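You operate a simulated robot arm through the tools that you are given. There is no shell and no other tool.

Carry out the task below with a simulated robot arm. There is one attempt and no reset: what you move stays moved.

Task
Grease the red terminal of the white block under its cap.
Fine: red cap off, black brush with grease from the tin, brush back in its pot, cap pushed home again; drop nothing. Set down upright: red cap. A coat counts when it lies all over at full strength: go over it till it gets no stronger.

Only the result counts: the job must be done as asked and must still hold three seconds after the hand-in. Knocking over, shifting, dropping, spilling or breaking anything else fails it. A push-on lid holds only when it is set on centred and level and pressed home; a screw cap is set on level and turned clockwise until tight.

Robot
A 7-joint arm with a two-finger parallel gripper, fixed in place. Base frame: the origin is at the foot of the arm, x ahead of it, y to its left, z up; the work surface is at about z = 0. Readings come in mm, rad, newtons and seconds.
With the tool pointing down near the work surface it reaches from about 240 to 620 mm from the base axis. Its first joint turns from -1.152 to 1.152 rad. Payload 2.6 kg.
Tool frame: the origin (TCP) lies between the finger pads and is the grasp point; the fingertips stand 30 mm ahead of it; z points along the fingers, y is the line along which they close. The gripper opens to 94 mm. The fingers are 28 mm wide and 10 mm thick; the gripper's body (50 by 96 mm) begins 55 mm behind the TCP.
Orientation is told as [roll, pitch, yaw] about the base's x, y, z axes, in that order, counted from this pose: with the fingers straight down and closing along the base's y, the tool's x points along the base's -x, its y along +y and its z along -z.

Tools
- The arm moves only by the tool servo_tool. Its argument "moves" is a list of rows, each a list of 7 numbers: the shift along the tool's x, y, z in units of 20 mm (1.0 is 20 mm), then the turn, a rotation vector about the tool's x, y, z in units of 6 degrees (1.0 is 6 degrees), then the closure, from 0 (fully open) to 1 (shut). In form: [[dx, dy, dz, ax, ay, az, hand], ...]. A call has 1 to 20 rows; each row shifts and turns the commanded pose from where the row before left it, along the tool's axes as they then stand. A call with a number of a shift or a turn outside -1 to 1 is refused whole. Rows are played at 5 a second. More than 50 mm and 0.15 rad between two rows, or a gripper value outside its range, and nothing of the call is played. A pose out of reach is approached as far as the arm can. The call stops where the force on the tool passes 40 N (or 10 N more than at its start, if that is more) or the arm is blocked; 0.2 s more then pass. Each finger travels about 72 mm/s and halts on what it meets, pressing with about 40 N; the grip force reading is that of the motor and also rises with nothing between the fingers. The clock runs only during rows and for 0.2 s after the last one: add rows that do not move to give the fingers time. The reply holds the time, the measured pose of the TCP, the force on the tool along the base axes, the opening and the grip force, in the units named above and with some noise, with the torque about the TCP (base axes, N m) and any sound that the robot's microphone picked up.
- Cameras (640 x 400 px; columns grow to the right, rows downward): "scene" is fixed at [19.5, 428, 547]; the picture's right is [-0.88, -0.48, 0.00], its down [-0.35, 0.63, -0.70] and it looks along [0.34, -0.61, -0.72] (base axes); focal length 214 px, centre (320, 200). "wrist" rides on the gripper at [76, 14, -102] in the tool frame; the picture's right is [-0.18, 0.98, 0.00], its down [-0.75, -0.14, -0.64] and it looks along [-0.63, -0.12, 0.77] (tool axes); focal length 243 px, centre (320, 200). There is no depth. A picture from a camera that has moved, and an enlarged one, comes with that camera's place and axes in the base frame and with its lens.
- snapshot(camera): a new picture of that camera. It takes no simulated time.
- enlarge(camera, box): a new picture of the part [left, top, right, bottom] of that camera's present view, enlarged. It takes no simulated time.
- sign_off(): hands the job in; it is judged then, once.

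Places have to be worked out from the pictures, the camera data and where the tool is seen. Open the gripper and draw the arm clear of the work before you hand the job in, unless the task says otherwise.

The tools are called as name(argument=value, ...) on one line, values as JSON. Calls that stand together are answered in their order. servo_tool: Moves the arm, as the interface text tells. Its arguments: {"type":"object","properties":{"moves":{"type":"array","items":{"type":"array","items":{"type":"number"}}}},"required":["moves"]} The other tools are called the same way: snapshot (camera) takes a picture; enlarge (camera, box) takes an enlarged picture of a part of a camera's view; sign_off () hands the job in.

At the start:

```text
t: 0.0
eef_pos: [331.6, 146.7, 418.6]
orientation: [0.0, -0.001, 0.001]
ft_force: [0.0, 0.3, -0.5]
torque: [0.0, 0.0, -0.04]
finger_gap: 93.9
grip_force: 0.0
```

scene: 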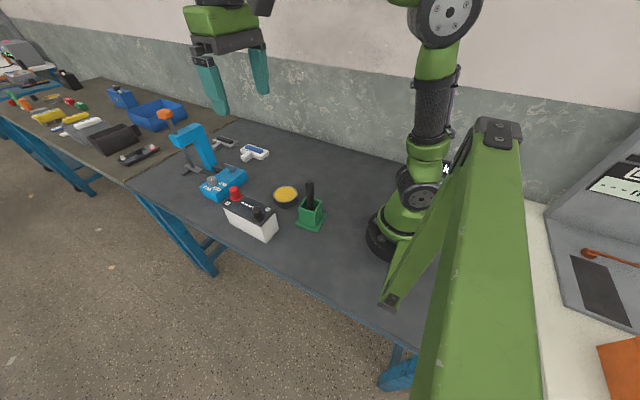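
wrist: 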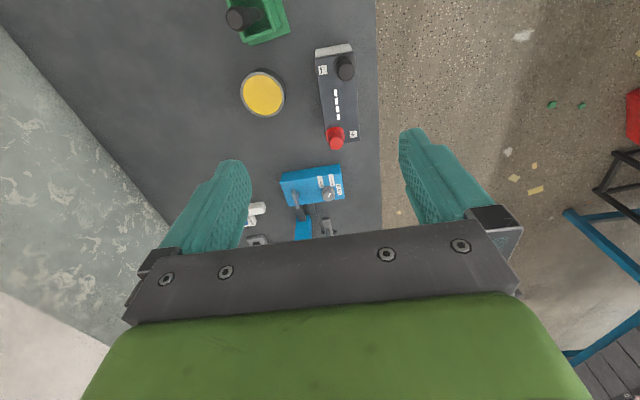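

I start by looking closely at the scene to work out where the battery block, cap, tin and brush stand.

enlarge(camera="scene", box=[180, 120, 340, 250])

enlarge(camera="wrist", box=[200, 0, 400, 240])

```text
3.08 times, centred on (260, 185) of scene
camera zoom: at [19.5, 428.0, 547.0], right [-0.88, -0.48, 0.0], down [-0.35, 0.63, -0.7], along [0.34, -0.61, -0.72], focal length 660 px, centre (505, 246)
```

zoom: 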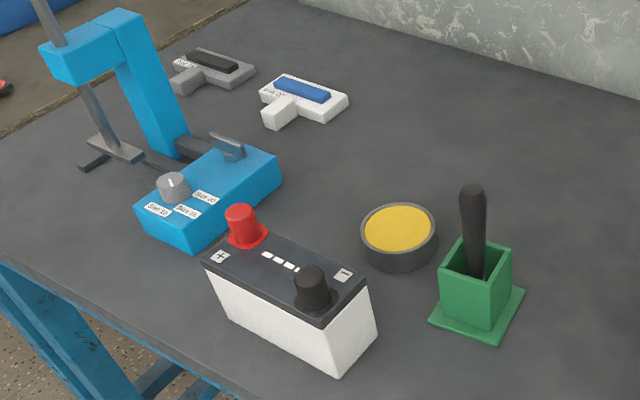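

```text
1.67 times, centred on (300, 120) of wrist
camera zoom: at [253.7, 160.7, 520.7], right [0.18, 0.98, 0.0], down [0.75, -0.14, 0.64], along [0.63, -0.12, -0.77], focal length 404 px, centre (353, 333)
```

zoom: 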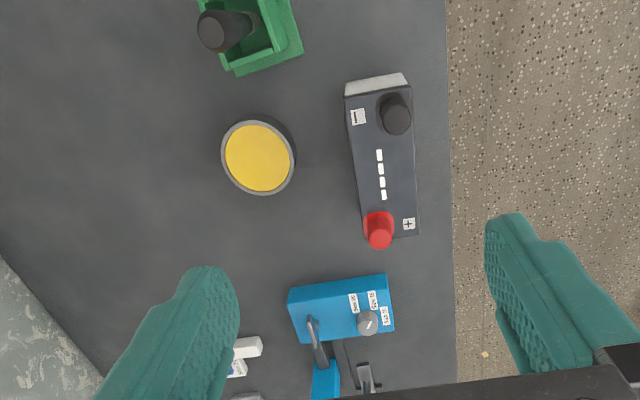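

The red cap's top triangulates to about (450, 154, 133), the tin's rim to (372, 32, 45) and the brush top to (255, 62, 169). I move to a lower view point above the cap to refine this.

servo_tool(moves=[[-0.8, 0.05, 0.8, 0, 0, 0, 0], [-0.8, 0.05, 0.8, 0, 0, 0, 0], [-0.8, 0.05, 0.8, 0, 0, 0, 0], [-0.8, 0.05, 0.8, 0, 0, 0, 0], [-0.8, 0.05, 0.8, 0, 0, 0, 0], [-0.8, 0.05, 0.8, 0, 0, 0, 0], [0, 0, 0.6, 0, 0, 0, 0], [0, 0, 0, 0, 0, 0, 0]])

snapshot(camera="wrist")

snapshot(camera="scene")

```text
t: 1.8
eef_pos: [425.6, 151.7, 312.2]
orientation: [0.002, 0.0, -0.001]
ft_force: [-0.4, 0.8, 0.2]
torque: [-0.04, 0.07, 0.02]
finger_gap: 94.0
grip_force: 0.1
```

```text
taken
camera wrist: at [349.6, 165.4, 413.9], right [0.18, 0.98, 0.0], down [0.75, -0.14, 0.64], along [0.63, -0.12, -0.77], focal length 243 px, centre (320, 200)
```

wrist: 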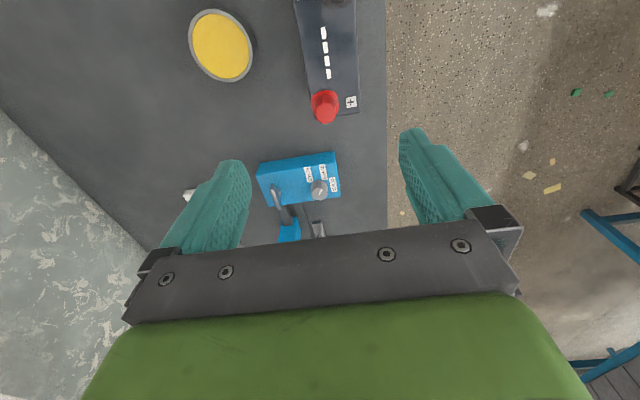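

```text
taken
```

scene: 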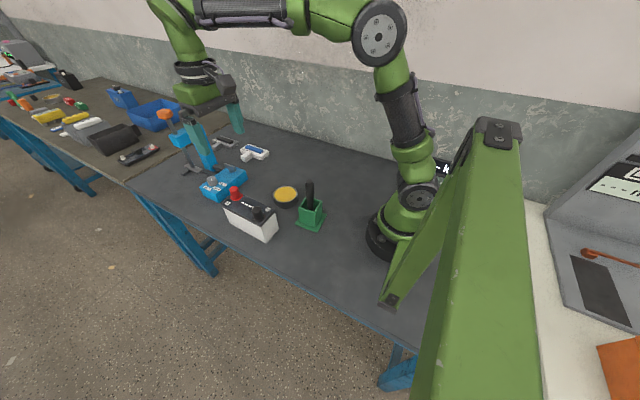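

The cap is now closer; I enlarge both views of it to measure its shape.

enlarge(camera="wrist", box=[270, 60, 380, 130])

enlarge(camera="scene", box=[215, 175, 285, 245])

enlarge(camera="scene", box=[265, 170, 335, 240])

```text
5.71 times, centred on (325, 95) of wrist
camera zoom: at [349.6, 165.4, 413.9], right [0.18, 0.98, 0.0], down [0.75, -0.14, 0.64], along [0.63, -0.12, -0.77], focal length 1386 px, centre (291, 800)
```

zoom: 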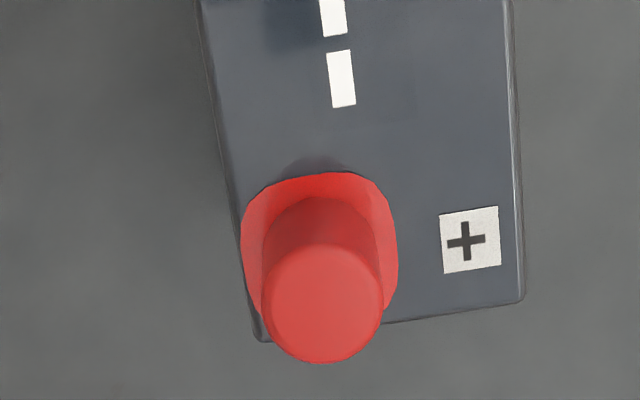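

```text
5.71 times, centred on (250, 210) of scene
camera zoom: at [19.5, 428.0, 547.0], right [-0.88, -0.48, 0.0], down [-0.35, 0.63, -0.7], along [0.34, -0.61, -0.72], focal length 1226 px, centre (720, 143)
```

zoom: 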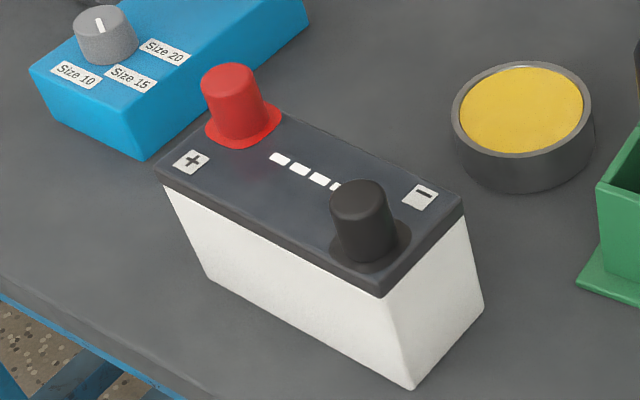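

```text
5.71 times, centred on (300, 205) of scene
camera zoom: at [19.5, 428.0, 547.0], right [-0.88, -0.48, 0.0], down [-0.35, 0.63, -0.7], along [0.34, -0.61, -0.72], focal length 1226 px, centre (434, 171)
```

zoom: 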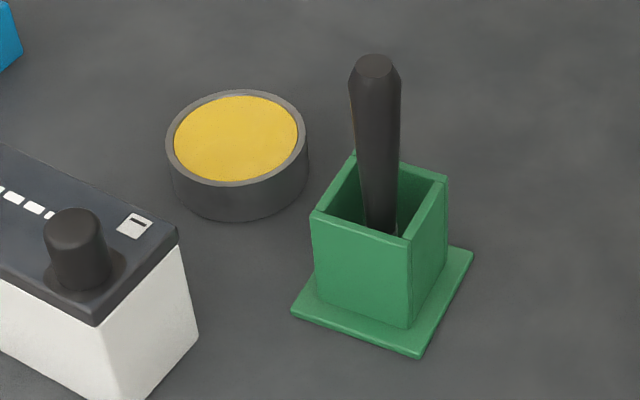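

Cap: top centre about (456, 151, 124), ~25 mm diameter, flange on the battery lid at z≈91. I move right above it and re-check alignment.

servo_tool(moves=[[-0.76, -0.03, 0.9, 0, 0, 0, 0], [-0.76, 0, 0.9, 0, 0, 0, 0], [0, 0, 0.9, 0, 0, 0, 0], [0, 0, 0.9, 0, 0, 0, 0], [0, 0, 0.9, 0, 0, 0, 0.3], [0, 0, 0.9, 0, 0, 0, 0.4], [0, 0, 0.7, 0, 0, 0, 0.4], [0, 0, 0, 0, 0, 0, 0.4]])

snapshot(camera="wrist")

enlarge(camera="scene", box=[190, 130, 290, 245])

```text
t: 3.6
eef_pos: [454.4, 152.2, 190.2]
orientation: [-0.001, 0.001, 0.0]
ft_force: [-0.1, 0.4, -0.7]
torque: [-0.03, 0.02, -0.04]
finger_gap: 56.2
grip_force: 0.1
```

```text
taken
camera wrist: at [379.2, 167.7, 291.8], right [0.18, 0.98, 0.0], down [0.75, -0.14, 0.64], along [0.63, -0.12, -0.77], focal length 243 px, centre (320, 200)
```

wrist: 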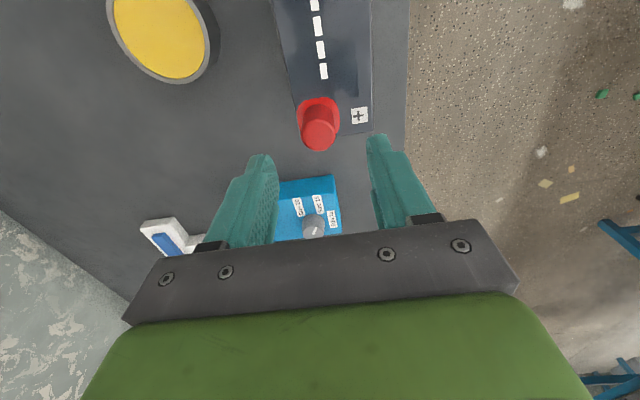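

```text
3.48 times, centred on (240, 188) of scene
camera zoom: at [19.5, 428.0, 547.0], right [-0.88, -0.48, 0.0], down [-0.35, 0.63, -0.7], along [0.34, -0.61, -0.72], focal length 746 px, centre (598, 244)
```

zoom: 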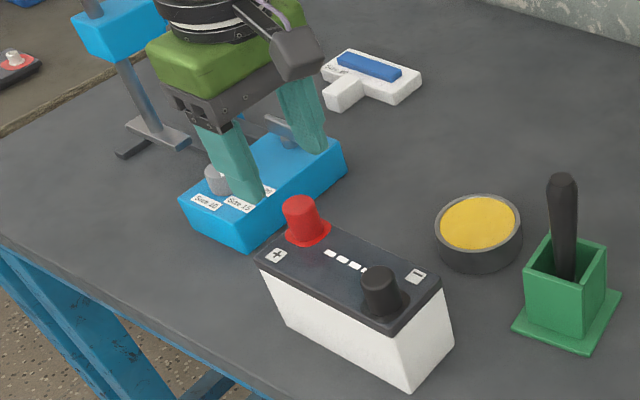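

I enlarge the wrist view at the cap to refine its position from this closer viewpoint.

enlarge(camera="wrist", box=[270, 80, 380, 160])

enlarge(camera="scene", box=[215, 170, 275, 210])

```text
5.00 times, centred on (325, 120) of wrist
camera zoom: at [379.2, 167.7, 291.8], right [0.18, 0.98, 0.0], down [0.75, -0.14, 0.64], along [0.63, -0.12, -0.77], focal length 1213 px, centre (295, 600)
```

zoom: 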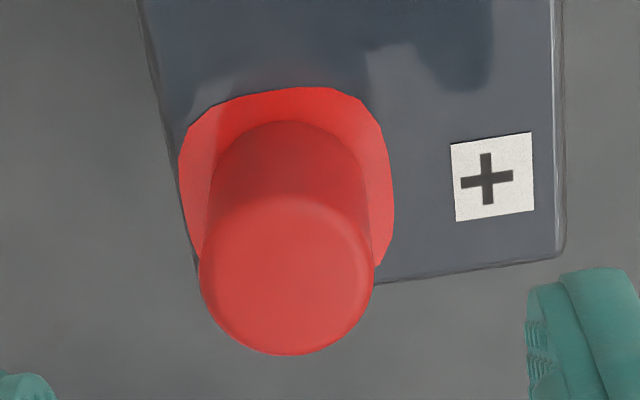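

```text
10.00 times, centred on (245, 190) of scene
camera zoom: at [19.5, 428.0, 547.0], right [-0.88, -0.48, 0.0], down [-0.35, 0.63, -0.7], along [0.34, -0.61, -0.72], focal length 2145 px, centre (1070, 300)
```

zoom: 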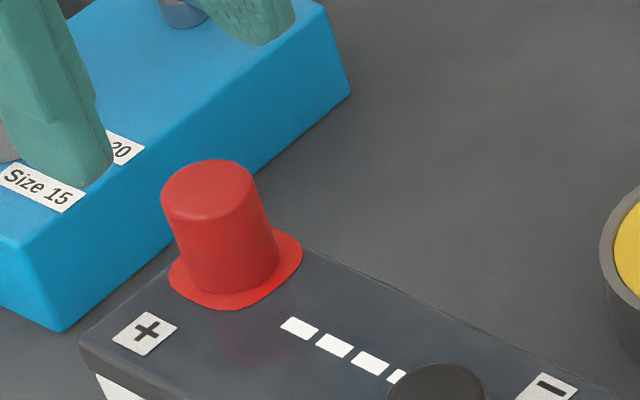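

Estimate agrees: cap axis near (455, 152). I descend with partly opened fingers to tip height ~102 mm and look again before closing.

servo_tool(moves=[[0, 0, 0.8, 0, 0, 0, 0.4], [0, 0, 0.8, 0, 0, 0, 0.4], [0, 0, 0.6, 0, 0, 0, 0.4], [0, 0, 0.6, 0, 0, 0, 0.4], [0, 0, 0, 0, 0, 0, 0.4]])

snapshot(camera="wrist")

enlarge(camera="scene", box=[200, 150, 280, 210])

```text
t: 4.8
eef_pos: [454.8, 150.9, 133.8]
orientation: [0.0, 0.001, 0.0]
ft_force: [-0.3, -0.9, 0.3]
torque: [-0.01, 0.03, 0.02]
finger_gap: 56.3
grip_force: 0.0
```

```text
taken
camera wrist: at [378.5, 166.4, 235.6], right [0.18, 0.98, 0.0], down [0.75, -0.14, 0.64], along [0.63, -0.12, -0.77], focal length 243 px, centre (320, 200)
```

wrist: 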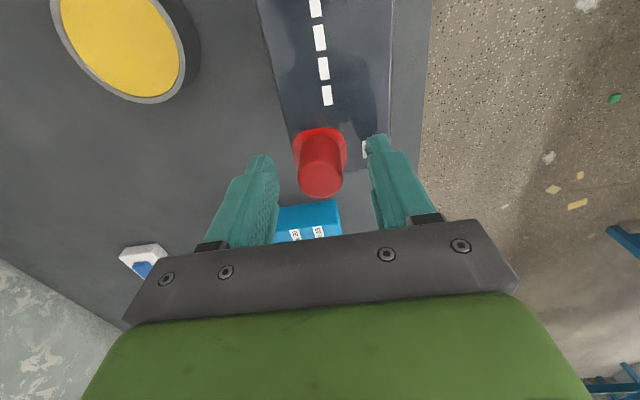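

```text
6.67 times, centred on (240, 180) of scene
camera zoom: at [19.5, 428.0, 547.0], right [-0.88, -0.48, 0.0], down [-0.35, 0.63, -0.7], along [0.34, -0.61, -0.72], focal length 1430 px, centre (853, 333)
```

zoom: 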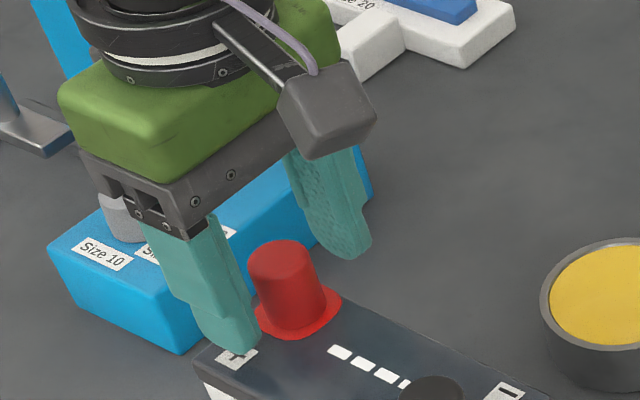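

The cap sits centred between the fingers. I lower 5 mm more and close on it.

servo_tool(moves=[[-0.04, 0.03, 0.25, 0, 0, 0, 0.4], [0, 0, 0, 0, 0, 0, 0.6], [0, 0, 0, 0, 0, 0, 0.8], [0, 0, 0, 0, 0, 0, 1], [0, 0, 0, 0, 0, 0, 1], [0, 0, 0, 0, 0, 0, 1]])

snapshot(camera="wrist")

enlarge(camera="scene", box=[200, 150, 280, 210])

```text
t: 6.2
eef_pos: [455.6, 151.1, 128.2]
orientation: [-0.001, 0.001, 0.0]
ft_force: [-0.2, -2.9, -1.0]
torque: [-0.11, -0.01, -0.01]
finger_gap: 24.5
grip_force: 39.9
```

```text
taken
camera wrist: at [379.5, 166.7, 229.7], right [0.18, 0.98, 0.0], down [0.75, -0.14, 0.64], along [0.63, -0.12, -0.77], focal length 243 px, centre (320, 200)
```

wrist: 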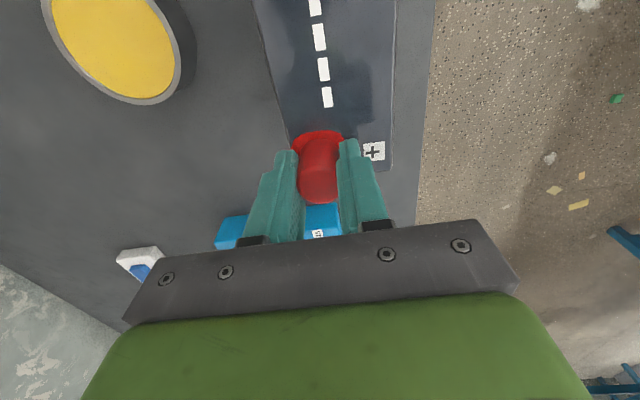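

```text
6.67 times, centred on (240, 180) of scene
camera zoom: at [19.5, 428.0, 547.0], right [-0.88, -0.48, 0.0], down [-0.35, 0.63, -0.7], along [0.34, -0.61, -0.72], focal length 1430 px, centre (853, 333)
```

zoom: 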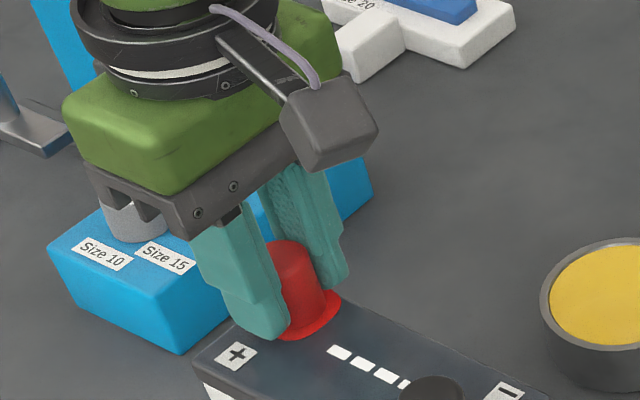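

The cap is gripped (24.5 mm gap, home TCP at (455.6, 151.1, 128.2)). I pull straight up in small steps.

servo_tool(moves=[[0, -0.02, -0.1, 0, 0, 0, 1], [0, 0, -0.1, 0, 0, 0, 1], [0, 0, -0.1, 0, 0, 0, 1], [0, 0, -0.1, 0, 0, 0, 1], [0, 0, -0.1, 0, 0, 0, 1], [0, 0, -0.1, 0, 0, 0, 1]])

enlarge(camera="scene", box=[200, 150, 280, 210])

```text
t: 7.6
eef_pos: [457.4, 149.9, 139.8]
orientation: [0.0, 0.0, 0.0]
ft_force: [0.1, 0.4, 0.1]
torque: [0.0, 0.01, -0.02]
finger_gap: 24.5
grip_force: 40.1
```

```text
6.67 times, centred on (240, 180) of scene
camera zoom: at [19.5, 428.0, 547.0], right [-0.88, -0.48, 0.0], down [-0.35, 0.63, -0.7], along [0.34, -0.61, -0.72], focal length 1430 px, centre (853, 333)
```

zoom: 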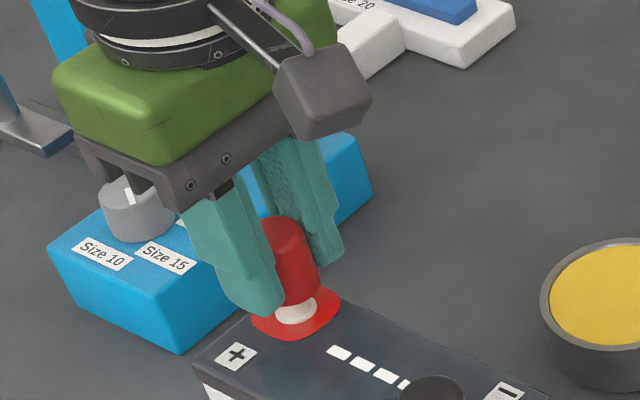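

The cap comes off cleanly; the red collar stays on the block and a light post is visible. I keep lifting to clear the post.

servo_tool(moves=[[0, 0, -0.3, 0, 0, 0, 1], [0, 0, -0.4, 0, 0, 0, 1], [0, 0, -0.6, 0, 0, 0, 1], [0, 0, -0.8, 0, 0, 0, 1], [0, 0, -0.8, 0, 0, 0, 1], [0, 0, 0, 0, 0, 0, 1]])

enlarge(camera="scene", box=[200, 130, 280, 210])

snapshot(camera="wrist")

```text
t: 9.0
eef_pos: [458.3, 151.6, 199.4]
orientation: [0.001, -0.001, 0.0]
ft_force: [0.2, 0.4, -0.4]
torque: [0.01, 0.01, 0.01]
finger_gap: 24.7
grip_force: 39.7
```

```text
5.00 times, centred on (240, 170) of scene
camera zoom: at [19.5, 428.0, 547.0], right [-0.88, -0.48, 0.0], down [-0.35, 0.63, -0.7], along [0.34, -0.61, -0.72], focal length 1072 px, centre (720, 350)
```

zoom: 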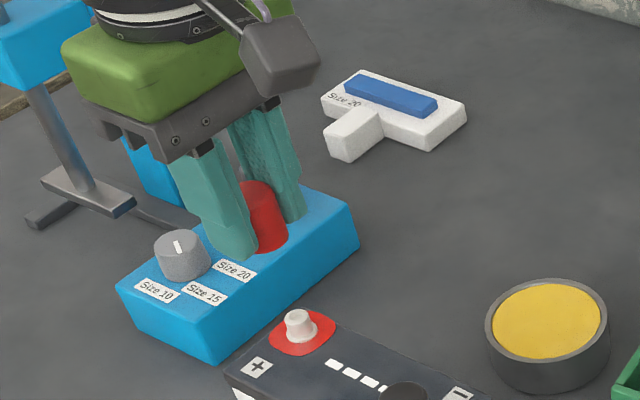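

```text
taken
camera wrist: at [381.4, 166.1, 300.4], right [0.18, 0.98, 0.0], down [0.75, -0.14, 0.64], along [0.63, -0.12, -0.77], focal length 243 px, centre (320, 200)
```

wrist: 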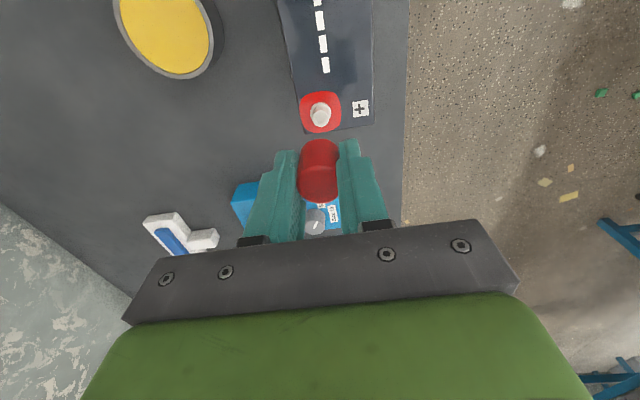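

The cap is free and the post is bare. I carry the cap over to free table space around (473, 44) and start descending.

servo_tool(moves=[[-0.135, -0.894, 0, 0, 0, 0, 1], [-0.135, -0.894, 0, 0, 0, 0, 1], [-0.135, -0.894, 0, 0, 0, 0, 1], [-0.135, -0.894, 0, 0, 0, 0, 1], [-0.135, -0.894, 0, 0, 0, 0, 1], [-0.135, -0.895, 0, 0, 0, 0, 1], [0, 0, 0.9, 0, 0, 0, 1], [0, 0, 0.9, 0, 0, 0, 1], [0, 0, 0.9, 0, 0, 0, 1], [0, 0, 0.9, 0, 0, 0, 1], [0, 0, 0.9, 0, 0, 0, 1], [0, 0, 0.9, 0, 0, 0, 1], [0, 0, 0.5, 0, 0, 0, 1], [0, 0, 0.5, 0, 0, 0, 1], [0, 0, 0, 0, 0, 0, 1]])

enlarge(camera="scene", box=[200, 110, 310, 210])

snapshot(camera="wrist")

```text
t: 12.2
eef_pos: [475.1, 47.0, 68.4]
orientation: [0.002, 0.002, 0.0]
ft_force: [0.4, -0.5, 0.0]
torque: [0.0, -0.03, -0.01]
finger_gap: 24.5
grip_force: 40.2
```

```text
4.00 times, centred on (255, 160) of scene
camera zoom: at [19.5, 428.0, 547.0], right [-0.88, -0.48, 0.0], down [-0.35, 0.63, -0.7], along [0.34, -0.61, -0.72], focal length 858 px, centre (580, 360)
```

zoom: 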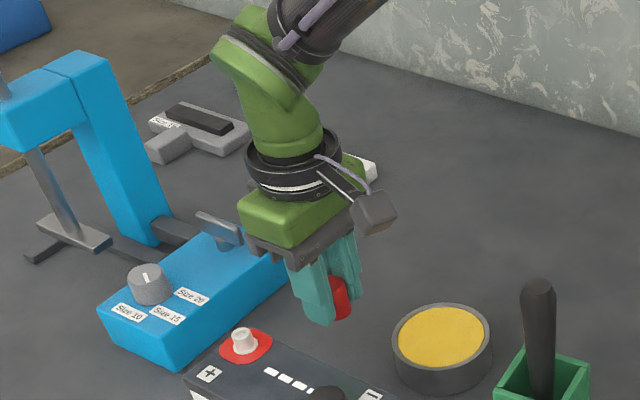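

```text
taken
camera wrist: at [397.7, 60.0, 170.4], right [0.18, 0.98, 0.0], down [0.75, -0.14, 0.64], along [0.63, -0.12, -0.77], focal length 243 px, centre (320, 200)
```

wrist: 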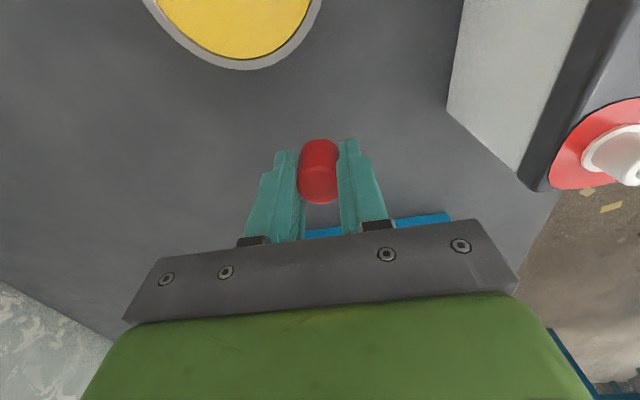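

Cap bottom should be about 34 mm below the TCP, so roughly 35 mm off the table. I go down most of that and then probe in small steps.

servo_tool(moves=[[0, 0, 0.5, 0, 0, 0, 1], [0, 0, 0.5, 0, 0, 0, 1], [0, 0, 0.2, 0, 0, 0, 1], [0, 0, 0, 0, 0, 0, 1]])

enlarge(camera="scene", box=[240, 150, 310, 200])

enlarge(camera="wrist", box=[260, 120, 380, 220])

```text
t: 13.2
eef_pos: [473.5, 45.4, 45.4]
orientation: [0.001, 0.0, 0.003]
ft_force: [0.1, 0.6, -1.2]
torque: [0.01, 0.0, 0.0]
finger_gap: 24.5
grip_force: 39.2
```

```text
8.00 times, centred on (275, 175) of scene
camera zoom: at [19.5, 428.0, 547.0], right [-0.88, -0.48, 0.0], down [-0.35, 0.63, -0.7], along [0.34, -0.61, -0.72], focal length 1716 px, centre (680, 400)
```

zoom: 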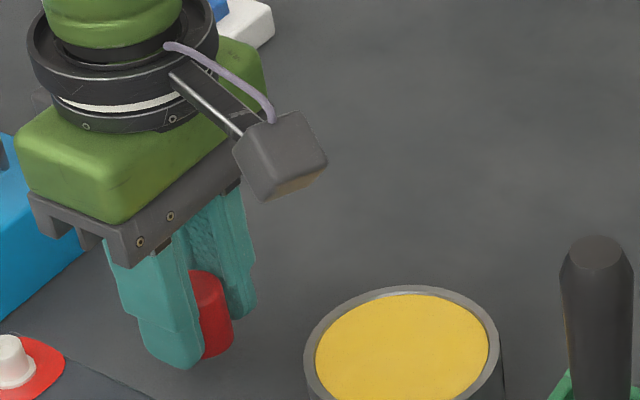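

```text
4.00 times, centred on (320, 170) of wrist
camera zoom: at [397.1, 59.3, 147.6], right [0.18, 0.98, 0.0], down [0.75, -0.14, 0.64], along [0.63, -0.12, -0.77], focal length 970 px, centre (320, 320)
```

zoom: 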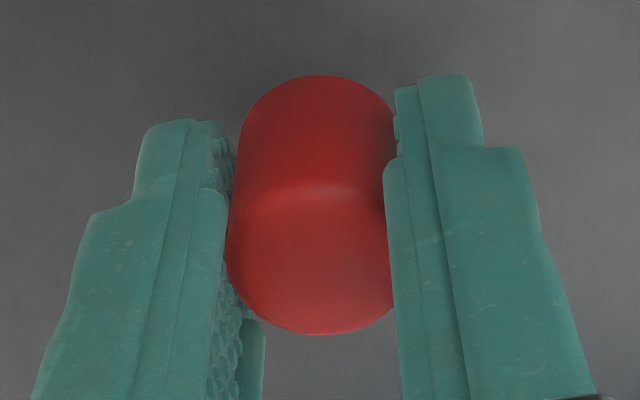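

Still ~10 mm clearance, no contact. I go down another 6 mm, then probe 1 mm at a time.

servo_tool(moves=[[0, 0, 0.2, 0, 0, 0, 1], [0, 0, 0.1, 0, 0, 0, 1], [0, 0, 0.05, 0, 0, 0, 1], [0, 0, 0, 0, 0, 0, 1]])

enlarge(camera="scene", box=[240, 150, 310, 200])

```text
t: 14.2
eef_pos: [474.5, 44.2, 38.3]
orientation: [0.0, 0.0, -0.001]
ft_force: [-0.2, 0.3, 0.0]
torque: [0.04, 0.05, 0.02]
finger_gap: 24.5
grip_force: 39.8
```

```text
8.00 times, centred on (275, 175) of scene
camera zoom: at [19.5, 428.0, 547.0], right [-0.88, -0.48, 0.0], down [-0.35, 0.63, -0.7], along [0.34, -0.61, -0.72], focal length 1716 px, centre (680, 400)
```

zoom: 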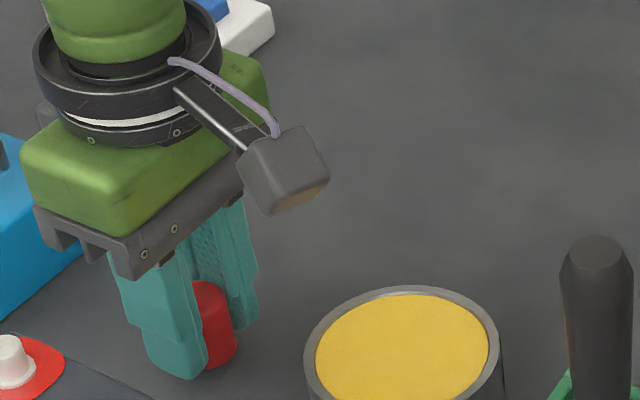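

Commanded z is about 38.6 and there is no contact yet. I continue with 1 mm steps, watching the force.

servo_tool(moves=[[0, 0, 0.05, 0, 0, 0, 1], [0, 0, 0.05, 0, 0, 0, 1], [0, 0, 0, 0, 0, 0, 1]])

servo_tool(moves=[[0, 0, 0.05, 0, 0, 0, 1], [0, 0, 0, 0, 0, 0, 1]])

servo_tool(moves=[[0, 0, 0.05, 0, 0, 0, 1], [0, 0, 0, 0, 0, 0, 1]])

```text
t: 15.0
eef_pos: [473.6, 42.9, 37.0]
orientation: [0.001, 0.0, 0.0]
ft_force: [0.3, 1.0, 0.0]
torque: [0.01, -0.01, -0.01]
finger_gap: 24.4
grip_force: 39.6
```

```text
t: 15.6
eef_pos: [475.0, 43.9, 35.7]
orientation: [-0.001, 0.0, 0.002]
ft_force: [-0.1, 0.3, 0.0]
torque: [0.02, 0.01, -0.02]
finger_gap: 24.5
grip_force: 40.4
```

```text
t: 16.2
eef_pos: [473.6, 43.7, 33.5]
orientation: [-0.001, 0.0, 0.001]
ft_force: [0.0, 0.3, -0.5]
torque: [0.01, -0.02, 0.0]
finger_gap: 24.4
grip_force: 39.6
```

No contact yet at commanded z 34.6. I keep probing 1 mm at a time.

servo_tool(moves=[[0, 0, 0.05, 0, 0, 0, 1], [0, 0, 0, 0, 0, 0, 1]])

enlarge(camera="scene", box=[245, 170, 285, 200])

```text
t: 16.8
eef_pos: [474.6, 44.5, 34.3]
orientation: [0.0, 0.0, 0.001]
ft_force: [-0.1, 0.1, -0.3]
torque: [0.02, 0.02, 0.01]
finger_gap: 24.4
grip_force: 40.0
```

```text
13.33 times, centred on (265, 185) of scene
camera zoom: at [19.5, 428.0, 547.0], right [-0.88, -0.48, 0.0], down [-0.35, 0.63, -0.7], along [0.34, -0.61, -0.72], focal length 2860 px, centre (1053, 400)
```

zoom: 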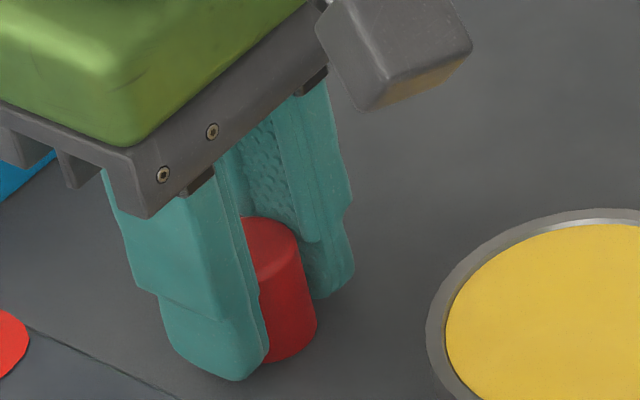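

Still free. I continue down by 1 mm steps with readings.

servo_tool(moves=[[0, 0, 0.05, 0, 0, 0, 1], [0, 0, 0, 0, 0, 0, 1]])

servo_tool(moves=[[0, 0, 0.05, 0, 0, 0, 1], [0, 0, 0, 0, 0, 0, 1]])

```text
t: 17.4
eef_pos: [476.0, 43.8, 33.3]
orientation: [0.001, 0.0, -0.001]
ft_force: [-2.2, 2.3, 5.8]
torque: [-0.01, 0.07, 0.02]
finger_gap: 24.5
grip_force: 39.9
```

```text
t: 18.0
eef_pos: [473.8, 44.6, 32.6]
orientation: [0.0, -0.003, -0.001]
ft_force: [-3.0, 1.6, 19.0]
torque: [0.0, 0.16, -0.01]
finger_gap: 24.4
grip_force: 40.2
```

Contact found (force 6→19 N), cap is on the table at commanded z≈33. I relieve the pressure by 1 mm and open gently.

servo_tool(moves=[[0, 0, -0.06, 0, 0, 0, 1], [0, 0, 0, 0, 0, 0, 1], [0, 0, 0, 0, 0, 0, 0.7], [0, 0, 0, 0, 0, 0, 0.55], [0, 0, 0, 0, 0, 0, 0.5], [0, 0, 0, 0, 0, 0, 0.5]])

enlarge(camera="scene", box=[245, 170, 285, 200])

enlarge(camera="wrist", box=[260, 120, 380, 220])

```text
t: 19.4
eef_pos: [473.8, 44.2, 32.0]
orientation: [0.0, 0.001, 0.001]
ft_force: [0.6, 0.3, 0.2]
torque: [0.04, 0.0, 0.03]
finger_gap: 46.7
grip_force: 0.1
```

```text
13.33 times, centred on (265, 185) of scene
camera zoom: at [19.5, 428.0, 547.0], right [-0.88, -0.48, 0.0], down [-0.35, 0.63, -0.7], along [0.34, -0.61, -0.72], focal length 2860 px, centre (1053, 400)
```

zoom: 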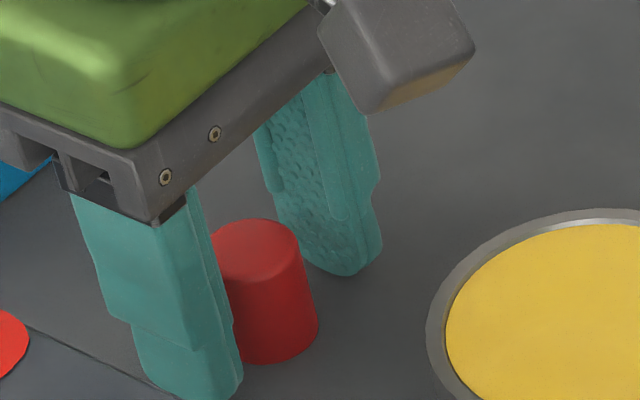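

```text
4.00 times, centred on (320, 170) of wrist
camera zoom: at [397.4, 59.1, 134.7], right [0.18, 0.98, 0.0], down [0.75, -0.14, 0.64], along [0.63, -0.12, -0.77], focal length 970 px, centre (320, 320)
```

zoom: 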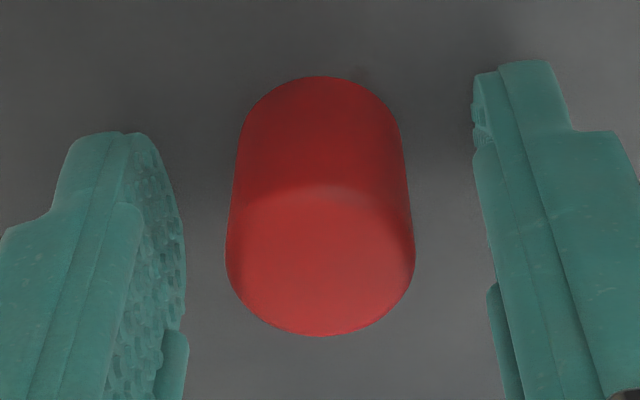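

The cap stands upright and free on the table. I rise straight up and then move back toward the brush pot.

servo_tool(moves=[[0, 0, -0.3, 0, 0, 0, 0.5], [0, 0, -0.7, 0, 0, 0, 0.5], [0, 0, -1, 0, 0, 0, 0.4], [0, 0, -1, 0, 0, 0, 0.4], [0, 0, -1, 0, 0, 0, 0.4], [0, 0, -1, 0, 0, 0, 0.4], [0, 0, -1, 0, 0, 0, 0.4], [0, 0, -1, 0, 0, 0, 0.4], [0, 0, -1, 0, 0, 0, 0.4], [0, 0, -1, 0, 0, 0, 0.4], [0, 0, -1, 0, 0, 0, 0.4], [0, 0, -1, 0, 0, 0, 0.4]])

servo_tool(moves=[[0.9, 0.06, 0, 0, 0, 0, 0.4], [0.9, 0.06, 0, 0, 0, 0, 0.4], [0.9, 0.06, 0, 0, 0, 0, 0.4], [0.9, 0.06, 0, 0, 0, 0, 0.4], [0.9, 0.06, 0, 0, 0, 0, 0.4], [0.9, 0.06, 0, 0, 0, 0, 0.4], [0.9, 0.06, 0, 0, 0, 0, 0.4], [0.9, 0.06, 0, 0, 0, 0, 0.4], [0.9, 0.06, 0, 0, 0, 0, 0.4], [0.9, 0.06, 0, 0, 0, 0, 0.4], [0.9, 0.06, 0, 0, 0, 0, 0.4], [0, 0, 0, 0, 0, 0, 0.4]])

snapshot(camera="wrist")

snapshot(camera="scene")

```text
t: 22.0
eef_pos: [476.1, 44.2, 253.8]
orientation: [0.0, 0.001, 0.001]
ft_force: [1.0, -0.2, 0.9]
torque: [0.0, -0.01, -0.02]
finger_gap: 56.5
grip_force: 0.0
```

```text
t: 24.6
eef_pos: [275.6, 56.8, 252.4]
orientation: [-0.001, 0.001, 0.002]
ft_force: [-0.1, -0.2, -0.4]
torque: [0.0, -0.01, 0.0]
finger_gap: 56.8
grip_force: 0.0
```

```text
taken
camera wrist: at [198.9, 72.0, 354.1], right [0.18, 0.98, 0.0], down [0.75, -0.14, 0.64], along [0.63, -0.12, -0.77], focal length 243 px, centre (320, 200)
```

wrist: 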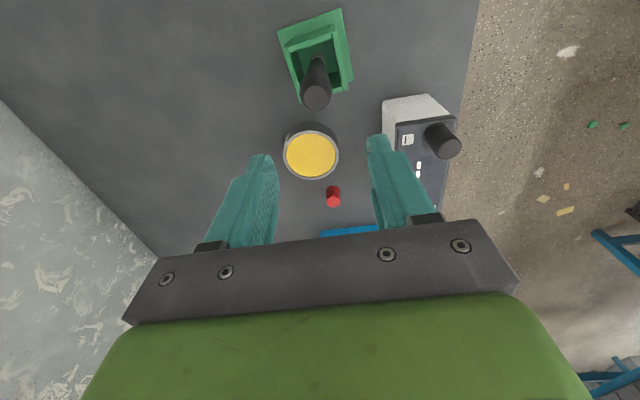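

```text
taken
```

scene: 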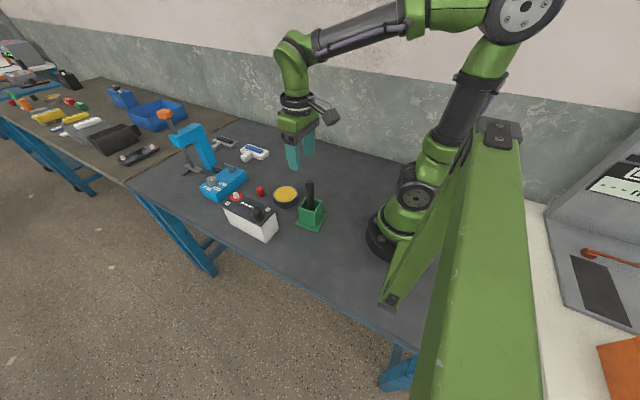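

I enlarge the wrist view on the pot to see the brush handle and pot geometry.

enlarge(camera="wrist", box=[260, 0, 380, 120])

enlarge(camera="scene", box=[280, 170, 340, 240])

```text
3.33 times, centred on (320, 60) of wrist
camera zoom: at [198.9, 72.0, 354.1], right [0.18, 0.98, 0.0], down [0.75, -0.14, 0.64], along [0.63, -0.12, -0.77], focal length 809 px, centre (320, 667)
```

zoom: 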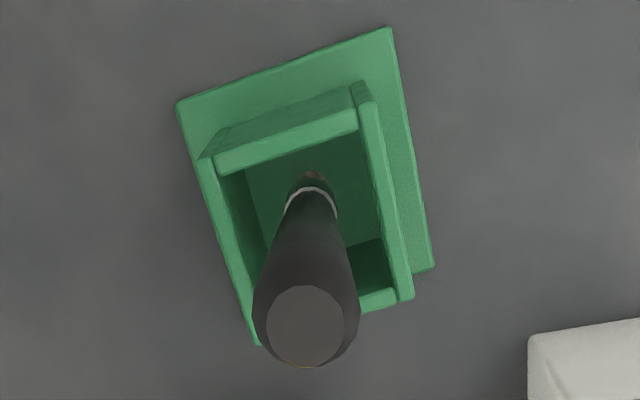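

```text
5.71 times, centred on (310, 205) of scene
camera zoom: at [19.5, 428.0, 547.0], right [-0.88, -0.48, 0.0], down [-0.35, 0.63, -0.7], along [0.34, -0.61, -0.72], focal length 1226 px, centre (377, 171)
```

zoom: 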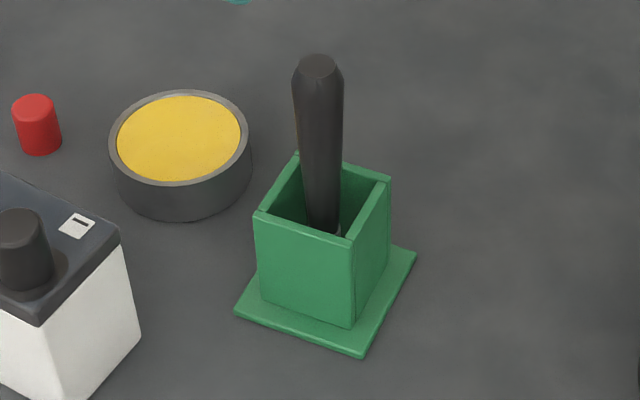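

Pot rim is about z 86 with centre near (253.5, 59.5), and the brush handle stands upright at about (255, 58.5), top z≈168. I move above it and lower until the fingertips straddle the handle top.

servo_tool(moves=[[0.5, 0.03, 0, 0, 0, 0, 0.4], [0.55, 0.03, 0, 0, 0, 0, 0.4], [0, 0, 0.6, 0, 0, 0, 0.4], [0, 0, 0.9, 0, 0, 0, 0.4], [0, 0, 0.9, 0, 0, 0, 0.4], [0, 0, 0.6, 0, 0, 0, 0.4], [0, 0, 0, 0, 0, 0, 0.4]])

snapshot(camera="wrist")

enlarge(camera="scene", box=[270, 140, 350, 240])

```text
t: 26.2
eef_pos: [254.6, 58.4, 193.3]
orientation: [0.002, 0.0, -0.001]
ft_force: [-0.6, 0.8, -0.6]
torque: [0.0, 0.01, 0.0]
finger_gap: 56.5
grip_force: 0.0
```

```text
taken
camera wrist: at [177.1, 73.2, 294.7], right [0.18, 0.98, 0.0], down [0.75, -0.14, 0.64], along [0.63, -0.12, -0.77], focal length 243 px, centre (320, 200)
```

wrist: 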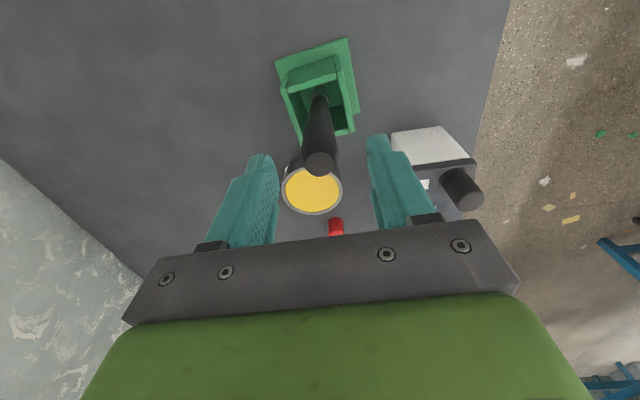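

```text
4.00 times, centred on (310, 190) of scene
camera zoom: at [19.5, 428.0, 547.0], right [-0.88, -0.48, 0.0], down [-0.35, 0.63, -0.7], along [0.34, -0.61, -0.72], focal length 858 px, centre (360, 240)
```

zoom: 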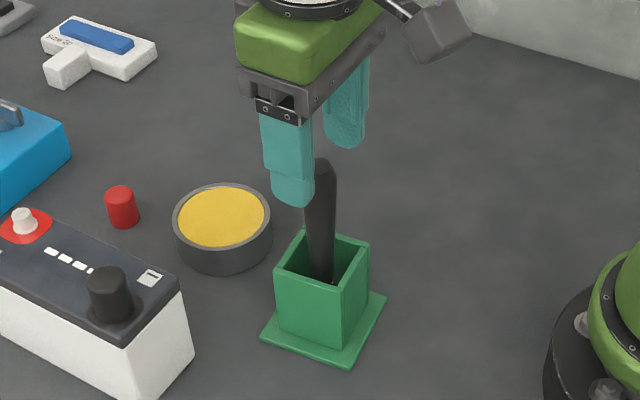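

The handle is exactly centred between the fingers. I lower to TCP z≈124 (fingertips above the pot rim) and check.

servo_tool(moves=[[0, 0, 0.8, 0, 0, 0, 0.4], [0, 0, 0.8, 0, 0, 0, 0.4], [0, 0, 0.8, 0, 0, 0, 0.4], [0, 0, 0.6, 0, 0, 0, 0.4], [0, 0, 0.4, 0, 0, 0, 0.4], [0, 0, 0, 0, 0, 0, 0.4]])

snapshot(camera="wrist")

enlarge(camera="scene", box=[270, 140, 350, 240])

```text
t: 27.6
eef_pos: [254.3, 58.8, 126.7]
orientation: [-0.002, -0.001, 0.0]
ft_force: [-0.4, 0.3, 0.1]
torque: [0.01, -0.03, 0.02]
finger_gap: 56.4
grip_force: 0.0
```

```text
taken
camera wrist: at [177.7, 72.8, 227.6], right [0.18, 0.98, 0.0], down [0.75, -0.14, 0.64], along [0.63, -0.12, -0.77], focal length 243 px, centre (320, 200)
```

wrist: 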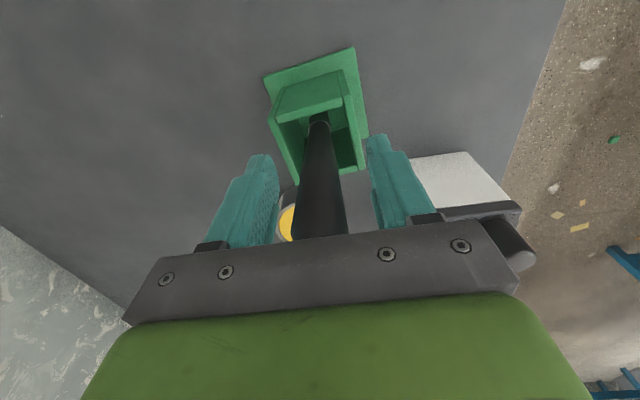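

```text
4.00 times, centred on (310, 190) of scene
camera zoom: at [19.5, 428.0, 547.0], right [-0.88, -0.48, 0.0], down [-0.35, 0.63, -0.7], along [0.34, -0.61, -0.72], focal length 858 px, centre (360, 240)
```

zoom: 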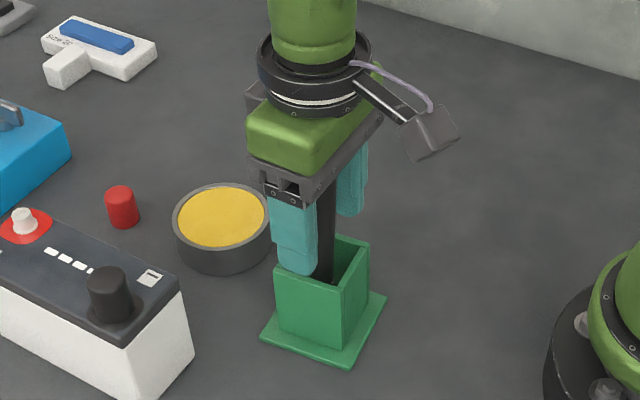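

Fingers straddle the handle and clear the rim. I take a zoom to see how deep the ferrule lies, then close.

enlarge(camera="wrist", box=[250, 40, 390, 180])

servo_tool(moves=[[0, 0, 0, 0, 0, 0, 0.55], [0, 0, 0, 0, 0, 0, 0.7], [0, 0, 0, 0, 0, 0, 0.85], [0, 0, 0, 0, 0, 0, 1], [0, 0, 0, 0, 0, 0, 1], [0, 0, 0, 0, 0, 0, 1]])

snapshot(camera="wrist")

```text
2.86 times, centred on (320, 110) of wrist
camera zoom: at [177.7, 72.8, 227.6], right [0.18, 0.98, 0.0], down [0.75, -0.14, 0.64], along [0.63, -0.12, -0.77], focal length 693 px, centre (320, 457)
```

zoom: 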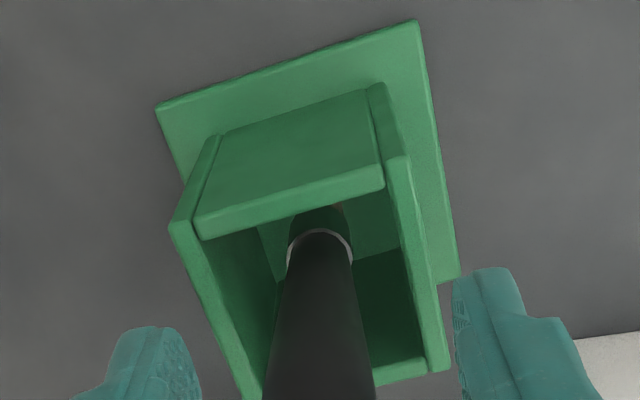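

```text
t: 29.0
eef_pos: [255.2, 57.9, 126.5]
orientation: [0.0, -0.002, -0.002]
ft_force: [0.3, -0.4, -0.7]
torque: [-0.03, -0.02, -0.02]
finger_gap: 24.2
grip_force: 40.7
```

```text
taken
camera wrist: at [177.8, 72.8, 227.8], right [0.18, 0.98, 0.0], down [0.75, -0.14, 0.64], along [0.63, -0.12, -0.77], focal length 243 px, centre (320, 200)
```

wrist: 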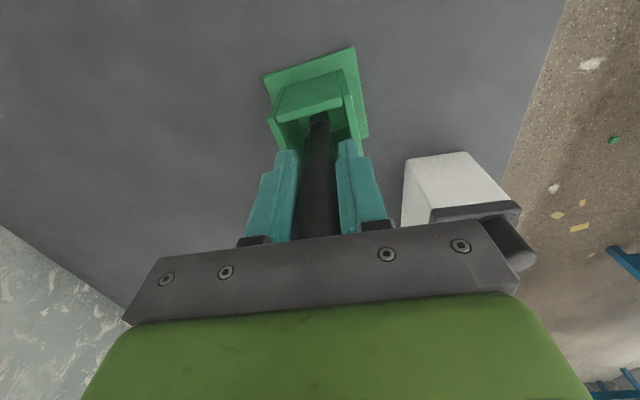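

Brush gripped (24 mm); ferrule lies at z≈37, so the bristle tip should be ~120 mm below the TCP. I lift it straight out of the pot.

servo_tool(moves=[[0, 0, -0.2, 0, 0, 0, 1], [0, 0, -0.5, 0, 0, 0, 1], [0, 0, -0.8, 0, 0, 0, 1], [0, 0, -0.8, 0, 0, 0, 1], [0, 0, -0.8, 0, 0, 0, 1], [0, 0, -0.8, 0, 0, 0, 1], [0, 0, -0.8, 0, 0, 0, 1], [0, 0, -0.8, 0, 0, 0, 1], [0, 0, -0.5, 0, 0, 0, 1], [0, 0, 0, 0, 0, 0, 1]])

snapshot(camera="wrist")

enlarge(camera="scene", box=[270, 100, 350, 240])

```text
t: 31.2
eef_pos: [254.9, 59.6, 244.3]
orientation: [0.001, -0.001, 0.0]
ft_force: [-0.4, 0.3, -1.0]
torque: [-0.02, 0.0, -0.03]
finger_gap: 24.4
grip_force: 39.6
```

```text
taken
camera wrist: at [178.5, 74.0, 346.8], right [0.18, 0.98, 0.0], down [0.75, -0.14, 0.64], along [0.63, -0.12, -0.77], focal length 243 px, centre (320, 200)
```

wrist: 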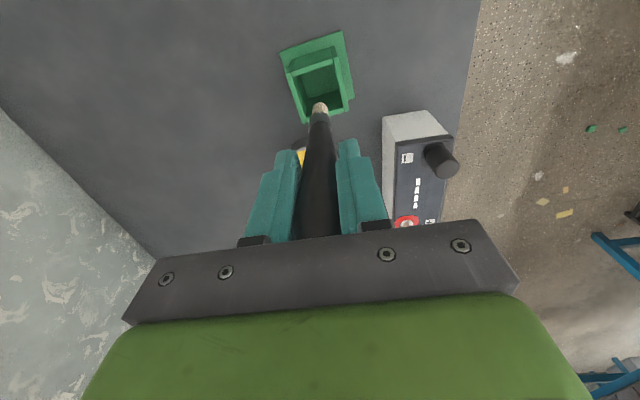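

```text
2.86 times, centred on (310, 170) of scene
camera zoom: at [19.5, 428.0, 547.0], right [-0.88, -0.48, 0.0], down [-0.35, 0.63, -0.7], along [0.34, -0.61, -0.72], focal length 613 px, centre (349, 286)
```

zoom: 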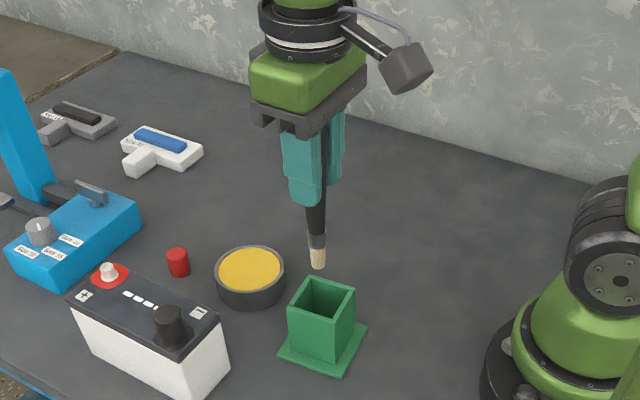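

The brush is out of the pot. I zoom in to measure bristle length and tip position below the TCP.

enlarge(camera="scene", box=[295, 165, 335, 205])

enlarge(camera="wrist", box=[270, 70, 370, 150])

enlarge(camera="scene", box=[225, 175, 285, 225])

```text
10.00 times, centred on (315, 185) of scene
camera zoom: at [19.5, 428.0, 547.0], right [-0.88, -0.48, 0.0], down [-0.35, 0.63, -0.7], along [0.34, -0.61, -0.72], focal length 2145 px, centre (370, 350)
```

zoom: 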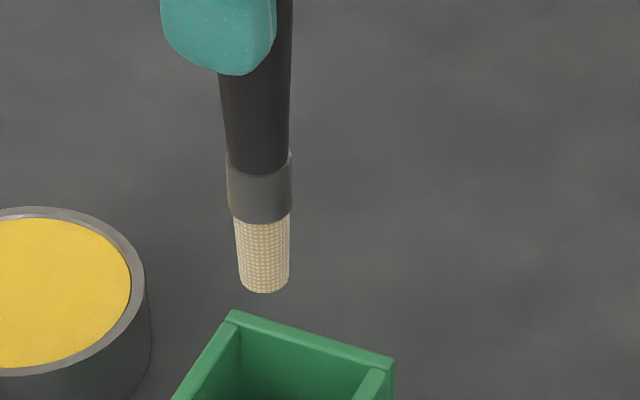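

```text
5.00 times, centred on (320, 110) of wrist
camera zoom: at [178.5, 74.0, 346.8], right [0.18, 0.98, 0.0], down [0.75, -0.14, 0.64], along [0.63, -0.12, -0.77], focal length 1213 px, centre (320, 650)
```

zoom: 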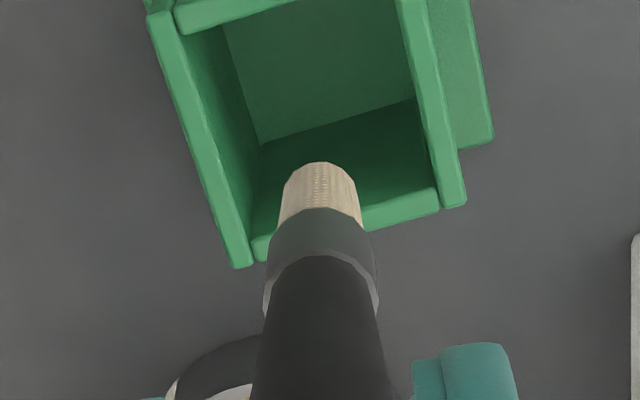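

```text
8.00 times, centred on (255, 200) of scene
camera zoom: at [19.5, 428.0, 547.0], right [-0.88, -0.48, 0.0], down [-0.35, 0.63, -0.7], along [0.34, -0.61, -0.72], focal length 1716 px, centre (840, 200)
```

zoom: 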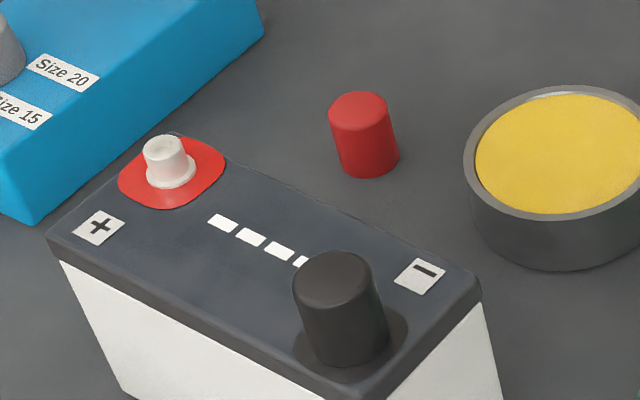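

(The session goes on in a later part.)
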